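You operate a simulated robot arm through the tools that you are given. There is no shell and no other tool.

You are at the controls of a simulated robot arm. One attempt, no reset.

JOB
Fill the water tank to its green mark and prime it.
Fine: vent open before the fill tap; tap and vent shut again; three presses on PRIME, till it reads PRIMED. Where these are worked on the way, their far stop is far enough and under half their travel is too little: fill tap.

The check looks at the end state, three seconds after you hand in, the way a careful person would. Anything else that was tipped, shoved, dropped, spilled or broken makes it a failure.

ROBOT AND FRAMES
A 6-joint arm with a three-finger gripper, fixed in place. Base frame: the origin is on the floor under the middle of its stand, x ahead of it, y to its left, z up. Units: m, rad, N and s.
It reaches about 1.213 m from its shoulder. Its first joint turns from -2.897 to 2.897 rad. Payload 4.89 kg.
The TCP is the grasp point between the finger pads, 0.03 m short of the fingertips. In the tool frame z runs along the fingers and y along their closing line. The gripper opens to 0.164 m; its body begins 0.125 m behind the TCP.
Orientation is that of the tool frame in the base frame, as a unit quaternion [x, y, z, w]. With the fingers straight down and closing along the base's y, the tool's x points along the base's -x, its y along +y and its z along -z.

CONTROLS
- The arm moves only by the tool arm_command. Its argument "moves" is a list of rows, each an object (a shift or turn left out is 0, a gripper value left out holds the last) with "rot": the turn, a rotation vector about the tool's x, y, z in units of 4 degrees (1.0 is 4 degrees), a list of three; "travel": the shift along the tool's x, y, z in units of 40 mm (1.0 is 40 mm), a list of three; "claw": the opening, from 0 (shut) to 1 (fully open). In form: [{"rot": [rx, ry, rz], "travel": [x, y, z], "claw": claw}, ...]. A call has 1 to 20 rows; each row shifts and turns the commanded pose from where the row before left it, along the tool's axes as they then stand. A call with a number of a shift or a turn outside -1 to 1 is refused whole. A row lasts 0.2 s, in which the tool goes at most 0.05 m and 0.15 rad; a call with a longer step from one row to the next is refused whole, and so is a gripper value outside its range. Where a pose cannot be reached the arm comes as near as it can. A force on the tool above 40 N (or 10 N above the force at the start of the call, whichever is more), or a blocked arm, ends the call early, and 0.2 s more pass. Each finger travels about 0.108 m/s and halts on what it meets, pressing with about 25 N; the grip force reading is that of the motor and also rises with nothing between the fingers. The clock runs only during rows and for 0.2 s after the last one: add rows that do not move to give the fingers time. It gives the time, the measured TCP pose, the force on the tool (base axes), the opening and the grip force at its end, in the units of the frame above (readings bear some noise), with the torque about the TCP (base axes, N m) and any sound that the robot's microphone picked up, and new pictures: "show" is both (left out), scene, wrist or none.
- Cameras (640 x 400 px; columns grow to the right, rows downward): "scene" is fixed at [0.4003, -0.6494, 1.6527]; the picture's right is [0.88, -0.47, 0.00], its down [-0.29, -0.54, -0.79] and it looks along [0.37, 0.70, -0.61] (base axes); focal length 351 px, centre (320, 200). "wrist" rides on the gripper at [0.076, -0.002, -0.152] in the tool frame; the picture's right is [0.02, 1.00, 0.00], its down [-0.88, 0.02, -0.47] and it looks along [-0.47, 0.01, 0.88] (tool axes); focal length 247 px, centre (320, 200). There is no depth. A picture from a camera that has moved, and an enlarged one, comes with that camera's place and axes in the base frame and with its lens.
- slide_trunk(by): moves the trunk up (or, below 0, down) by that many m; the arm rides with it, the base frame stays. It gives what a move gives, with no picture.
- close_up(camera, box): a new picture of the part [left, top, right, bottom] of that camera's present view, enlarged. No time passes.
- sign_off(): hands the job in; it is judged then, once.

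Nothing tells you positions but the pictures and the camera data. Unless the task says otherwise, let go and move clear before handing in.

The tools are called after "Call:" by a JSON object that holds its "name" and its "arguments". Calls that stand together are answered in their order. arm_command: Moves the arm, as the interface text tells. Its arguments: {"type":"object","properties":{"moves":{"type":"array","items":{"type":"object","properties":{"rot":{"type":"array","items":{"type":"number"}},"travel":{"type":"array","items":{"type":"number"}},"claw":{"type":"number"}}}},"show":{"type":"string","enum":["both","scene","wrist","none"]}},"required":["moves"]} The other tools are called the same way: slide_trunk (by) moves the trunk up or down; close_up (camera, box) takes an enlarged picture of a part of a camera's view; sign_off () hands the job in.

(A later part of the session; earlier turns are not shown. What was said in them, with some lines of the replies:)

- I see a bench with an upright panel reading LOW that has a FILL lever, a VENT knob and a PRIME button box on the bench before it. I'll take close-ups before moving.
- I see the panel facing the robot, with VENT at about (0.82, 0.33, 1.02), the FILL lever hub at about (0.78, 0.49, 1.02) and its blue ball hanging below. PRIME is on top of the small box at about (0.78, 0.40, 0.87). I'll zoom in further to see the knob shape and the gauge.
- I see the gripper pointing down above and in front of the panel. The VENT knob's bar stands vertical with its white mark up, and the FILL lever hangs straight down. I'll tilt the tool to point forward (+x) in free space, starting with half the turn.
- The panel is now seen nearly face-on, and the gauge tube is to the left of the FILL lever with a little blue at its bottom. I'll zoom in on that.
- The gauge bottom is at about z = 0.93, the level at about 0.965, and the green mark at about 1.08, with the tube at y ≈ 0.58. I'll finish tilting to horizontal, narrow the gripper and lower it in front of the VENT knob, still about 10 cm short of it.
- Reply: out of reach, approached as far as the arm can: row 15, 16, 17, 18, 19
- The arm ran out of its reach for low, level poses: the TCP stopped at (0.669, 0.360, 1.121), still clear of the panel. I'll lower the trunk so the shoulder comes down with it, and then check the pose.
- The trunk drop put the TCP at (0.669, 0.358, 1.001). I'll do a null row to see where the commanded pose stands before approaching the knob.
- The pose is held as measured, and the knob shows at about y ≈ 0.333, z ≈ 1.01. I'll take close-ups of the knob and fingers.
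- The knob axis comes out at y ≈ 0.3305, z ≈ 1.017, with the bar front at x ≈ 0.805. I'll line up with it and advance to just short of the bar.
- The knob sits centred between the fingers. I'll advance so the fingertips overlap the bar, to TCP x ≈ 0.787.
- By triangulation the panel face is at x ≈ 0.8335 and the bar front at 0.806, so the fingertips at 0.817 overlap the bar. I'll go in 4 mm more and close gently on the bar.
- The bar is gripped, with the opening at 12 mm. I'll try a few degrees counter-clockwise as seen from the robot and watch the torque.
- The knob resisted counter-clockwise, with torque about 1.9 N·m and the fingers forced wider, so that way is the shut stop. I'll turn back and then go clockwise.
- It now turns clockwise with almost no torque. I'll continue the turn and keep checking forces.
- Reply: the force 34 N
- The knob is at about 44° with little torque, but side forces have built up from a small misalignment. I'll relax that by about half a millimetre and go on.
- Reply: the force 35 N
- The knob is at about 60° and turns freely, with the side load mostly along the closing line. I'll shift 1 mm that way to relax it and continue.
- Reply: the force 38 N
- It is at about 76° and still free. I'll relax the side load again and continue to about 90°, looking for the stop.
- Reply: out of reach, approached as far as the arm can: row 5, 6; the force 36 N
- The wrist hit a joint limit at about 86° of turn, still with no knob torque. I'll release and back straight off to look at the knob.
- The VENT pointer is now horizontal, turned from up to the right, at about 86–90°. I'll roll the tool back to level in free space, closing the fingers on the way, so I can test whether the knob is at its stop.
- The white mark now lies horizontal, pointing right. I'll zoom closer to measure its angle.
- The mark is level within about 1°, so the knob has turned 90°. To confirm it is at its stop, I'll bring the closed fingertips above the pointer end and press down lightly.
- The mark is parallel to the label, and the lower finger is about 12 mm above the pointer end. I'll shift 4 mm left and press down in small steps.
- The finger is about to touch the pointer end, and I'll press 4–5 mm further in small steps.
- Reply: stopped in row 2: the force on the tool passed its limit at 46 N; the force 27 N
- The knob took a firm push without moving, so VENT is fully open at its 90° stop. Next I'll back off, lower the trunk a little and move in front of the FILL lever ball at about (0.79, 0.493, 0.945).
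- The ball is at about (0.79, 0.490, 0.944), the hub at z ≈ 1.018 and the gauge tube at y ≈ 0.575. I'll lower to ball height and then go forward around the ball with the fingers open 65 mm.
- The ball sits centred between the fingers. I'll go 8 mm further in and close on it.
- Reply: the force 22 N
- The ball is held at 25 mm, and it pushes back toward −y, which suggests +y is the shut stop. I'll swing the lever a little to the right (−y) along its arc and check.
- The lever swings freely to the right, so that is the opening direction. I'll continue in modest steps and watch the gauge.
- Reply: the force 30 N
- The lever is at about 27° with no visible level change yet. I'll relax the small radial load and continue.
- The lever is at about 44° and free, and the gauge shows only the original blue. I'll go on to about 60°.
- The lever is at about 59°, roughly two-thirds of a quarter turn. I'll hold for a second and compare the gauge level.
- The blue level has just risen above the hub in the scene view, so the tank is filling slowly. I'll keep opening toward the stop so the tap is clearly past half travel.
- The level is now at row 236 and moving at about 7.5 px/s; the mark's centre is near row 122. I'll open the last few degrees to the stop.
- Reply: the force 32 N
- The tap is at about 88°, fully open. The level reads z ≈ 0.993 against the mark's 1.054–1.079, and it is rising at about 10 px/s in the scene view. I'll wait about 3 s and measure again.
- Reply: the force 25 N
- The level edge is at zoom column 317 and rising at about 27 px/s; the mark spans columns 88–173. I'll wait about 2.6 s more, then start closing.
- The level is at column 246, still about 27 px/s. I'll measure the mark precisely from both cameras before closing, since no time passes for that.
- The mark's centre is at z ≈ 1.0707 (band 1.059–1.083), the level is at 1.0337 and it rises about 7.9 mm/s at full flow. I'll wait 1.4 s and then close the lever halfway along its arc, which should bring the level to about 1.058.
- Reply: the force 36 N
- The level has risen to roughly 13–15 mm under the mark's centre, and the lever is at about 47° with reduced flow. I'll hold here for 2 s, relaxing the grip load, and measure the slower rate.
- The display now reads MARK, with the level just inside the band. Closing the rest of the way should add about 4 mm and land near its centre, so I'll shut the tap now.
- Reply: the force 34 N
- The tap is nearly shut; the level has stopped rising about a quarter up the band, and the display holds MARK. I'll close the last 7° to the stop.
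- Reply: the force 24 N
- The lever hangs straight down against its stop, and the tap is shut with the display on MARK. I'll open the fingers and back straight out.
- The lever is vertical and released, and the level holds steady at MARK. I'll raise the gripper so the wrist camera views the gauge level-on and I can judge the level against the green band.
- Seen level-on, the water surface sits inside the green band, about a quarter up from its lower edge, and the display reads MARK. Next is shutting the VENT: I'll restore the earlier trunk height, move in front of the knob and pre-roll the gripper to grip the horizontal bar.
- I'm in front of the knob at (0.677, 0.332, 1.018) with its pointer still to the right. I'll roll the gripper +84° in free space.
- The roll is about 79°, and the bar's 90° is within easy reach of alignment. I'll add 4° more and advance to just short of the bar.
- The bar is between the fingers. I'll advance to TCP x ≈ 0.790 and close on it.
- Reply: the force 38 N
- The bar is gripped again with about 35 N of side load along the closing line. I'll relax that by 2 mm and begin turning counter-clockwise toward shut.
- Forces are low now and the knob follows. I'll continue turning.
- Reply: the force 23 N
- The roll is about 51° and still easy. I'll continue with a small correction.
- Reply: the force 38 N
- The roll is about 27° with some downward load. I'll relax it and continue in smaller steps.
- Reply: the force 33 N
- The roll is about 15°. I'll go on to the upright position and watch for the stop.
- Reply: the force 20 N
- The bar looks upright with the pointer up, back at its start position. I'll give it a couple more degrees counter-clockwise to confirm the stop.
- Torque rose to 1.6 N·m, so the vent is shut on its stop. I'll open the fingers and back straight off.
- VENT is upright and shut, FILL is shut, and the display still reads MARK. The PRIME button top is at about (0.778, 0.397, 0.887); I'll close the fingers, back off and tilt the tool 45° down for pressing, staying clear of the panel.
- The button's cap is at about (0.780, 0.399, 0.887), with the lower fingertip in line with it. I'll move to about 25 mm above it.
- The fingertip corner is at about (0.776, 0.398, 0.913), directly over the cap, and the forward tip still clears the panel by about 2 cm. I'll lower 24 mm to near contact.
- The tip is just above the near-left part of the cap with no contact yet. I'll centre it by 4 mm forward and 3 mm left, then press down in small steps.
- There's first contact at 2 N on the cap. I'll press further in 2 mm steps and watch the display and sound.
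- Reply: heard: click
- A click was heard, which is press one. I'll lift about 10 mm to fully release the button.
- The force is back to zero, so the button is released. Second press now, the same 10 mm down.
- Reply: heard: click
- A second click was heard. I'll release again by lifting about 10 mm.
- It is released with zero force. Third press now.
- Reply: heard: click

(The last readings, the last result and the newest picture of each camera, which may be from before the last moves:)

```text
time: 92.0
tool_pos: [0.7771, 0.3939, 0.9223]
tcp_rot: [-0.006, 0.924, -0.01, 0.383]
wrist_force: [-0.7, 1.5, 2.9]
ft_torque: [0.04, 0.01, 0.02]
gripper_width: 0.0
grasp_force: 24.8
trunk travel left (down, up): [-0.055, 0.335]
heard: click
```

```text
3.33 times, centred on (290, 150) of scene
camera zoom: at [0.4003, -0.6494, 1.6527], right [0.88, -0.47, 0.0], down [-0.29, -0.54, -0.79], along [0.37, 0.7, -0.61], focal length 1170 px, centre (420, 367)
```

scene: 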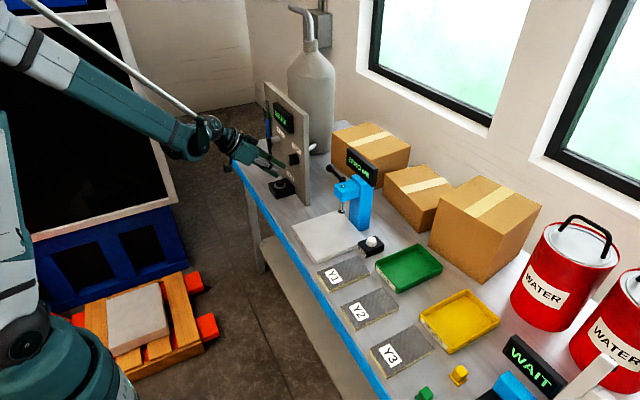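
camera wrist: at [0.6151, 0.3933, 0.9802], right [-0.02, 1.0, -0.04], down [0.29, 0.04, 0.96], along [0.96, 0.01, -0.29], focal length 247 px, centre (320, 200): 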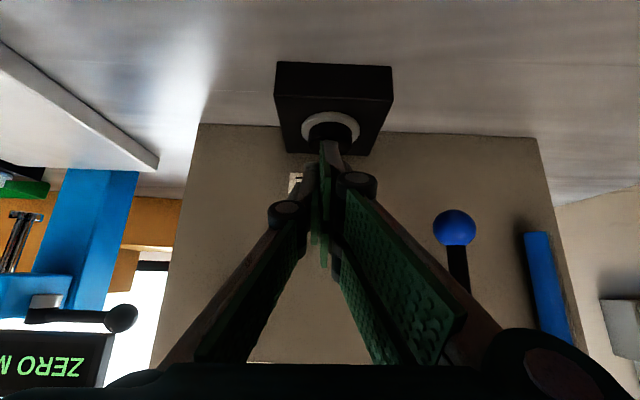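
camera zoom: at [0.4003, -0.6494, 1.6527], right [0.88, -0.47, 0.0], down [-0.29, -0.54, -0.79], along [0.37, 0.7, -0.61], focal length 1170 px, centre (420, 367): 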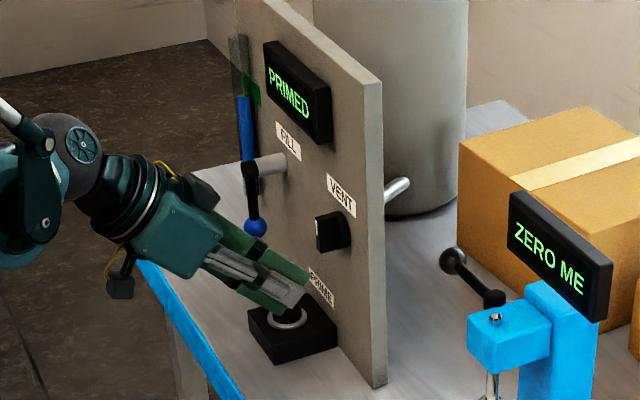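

The display now reads PRIMED after the third click. I'll lift straight off the button and back away from the panel.

Call:
{"name": "arm_command", "arguments": {"moves": [{"travel": [-0.15, 0, -0.15]}, {"travel": [-0.3, 0, -0.3]}, {"travel": [-0.1, 0, -0.8]}, {"travel": [0, 0, -0.9]}, {"travel": [0, 0, -0.9]}, {"travel": [0, 0, -0.9]}, {"travel": [0, 0, 0]}, {"travel": [0, 0, 0]}]}}

Call:
{"name": "close_up", "arguments": {"camera": "scene", "box": [225, 70, 345, 220]}}

Call:
{"name": "close_up", "arguments": {"camera": "wrist", "box": [220, 40, 500, 240]}}

```text
time: 93.8
tool_pos: [0.6791, 0.3955, 1.0481]
tcp_rot: [-0.006, 0.924, -0.01, 0.383]
wrist_force: [-0.4, -0.6, 0.8]
ft_torque: [0.05, -0.01, 0.01]
gripper_width: 0.0
grasp_force: 24.8
trunk travel left (down, up): [-0.055, 0.335]
camera wrist: at [0.518, 0.3958, 1.1019], right [-0.02, 1.0, -0.04], down [0.29, 0.04, 0.96], along [0.96, 0.01, -0.29], focal length 247 px, centre (320, 200)
```

scene: 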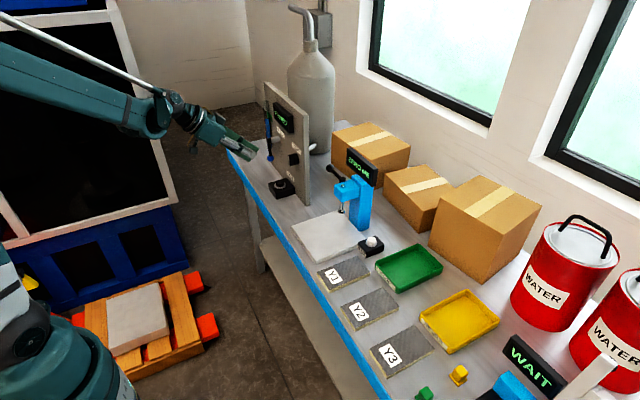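
wrist: 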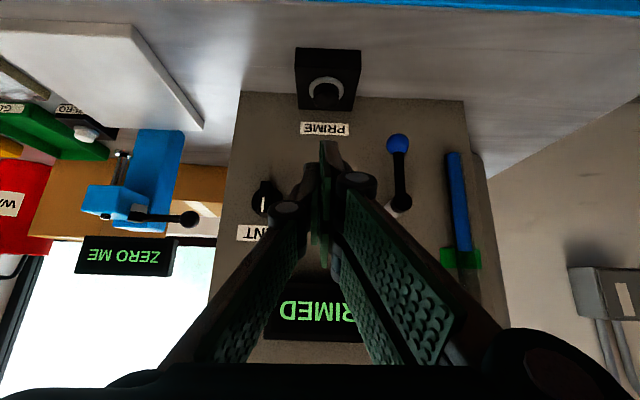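

```text
2.67 times, centred on (285, 145) of scene
camera zoom: at [0.4003, -0.6494, 1.6527], right [0.88, -0.47, 0.0], down [-0.29, -0.54, -0.79], along [0.37, 0.7, -0.61], focal length 936 px, centre (413, 347)
```

zoom: 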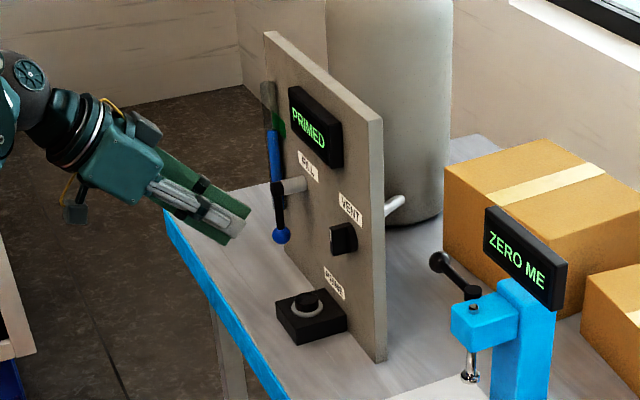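

```text
2.00 times, centred on (360, 140) of wrist
camera zoom: at [0.518, 0.3958, 1.1019], right [-0.02, 1.0, -0.04], down [0.29, 0.04, 0.96], along [0.96, 0.01, -0.29], focal length 494 px, centre (240, 320)
```

zoom: 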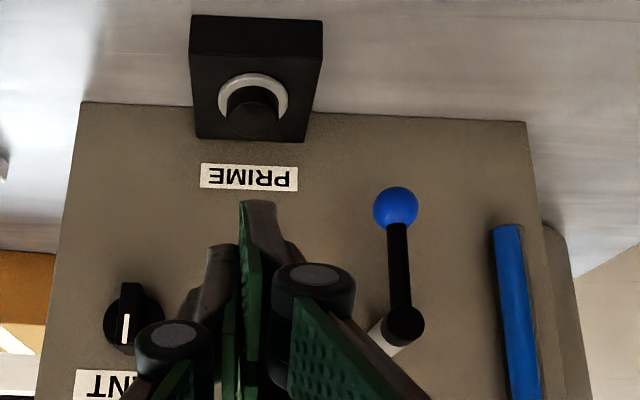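

Everything is in its end state: the display reads PRIMED, the water is inside the green band, the FILL lever is down on its stop, and the VENT pointer is up and shut. The button is released and the arm is clear of the panel with nothing else disturbed, so I'm handing in.

Call:
{"name": "sign_off", "arguments": {}}

```text
The job is handed in.
```

The water tank is filled to its green mark and primed, and I've handed the job in. I haven't seen the check's result.

- **Vent and tap:** I opened the vent to its 90° stop before touching the fill tap. I then opened the tap nearly all the way, about 88° of a quarter turn. Both are shut again on their stops.
- **Level:** the water surface is inside the green band, about a quarter of the way up from its lower edge rather than at the centre. The display read MARK until priming.
- **Prime:** I pressed PRIME three times, with a click each time. The display now reads PRIMED.

The arm is clear of the panel, and I saw nothing else on the bench moved or spilled.
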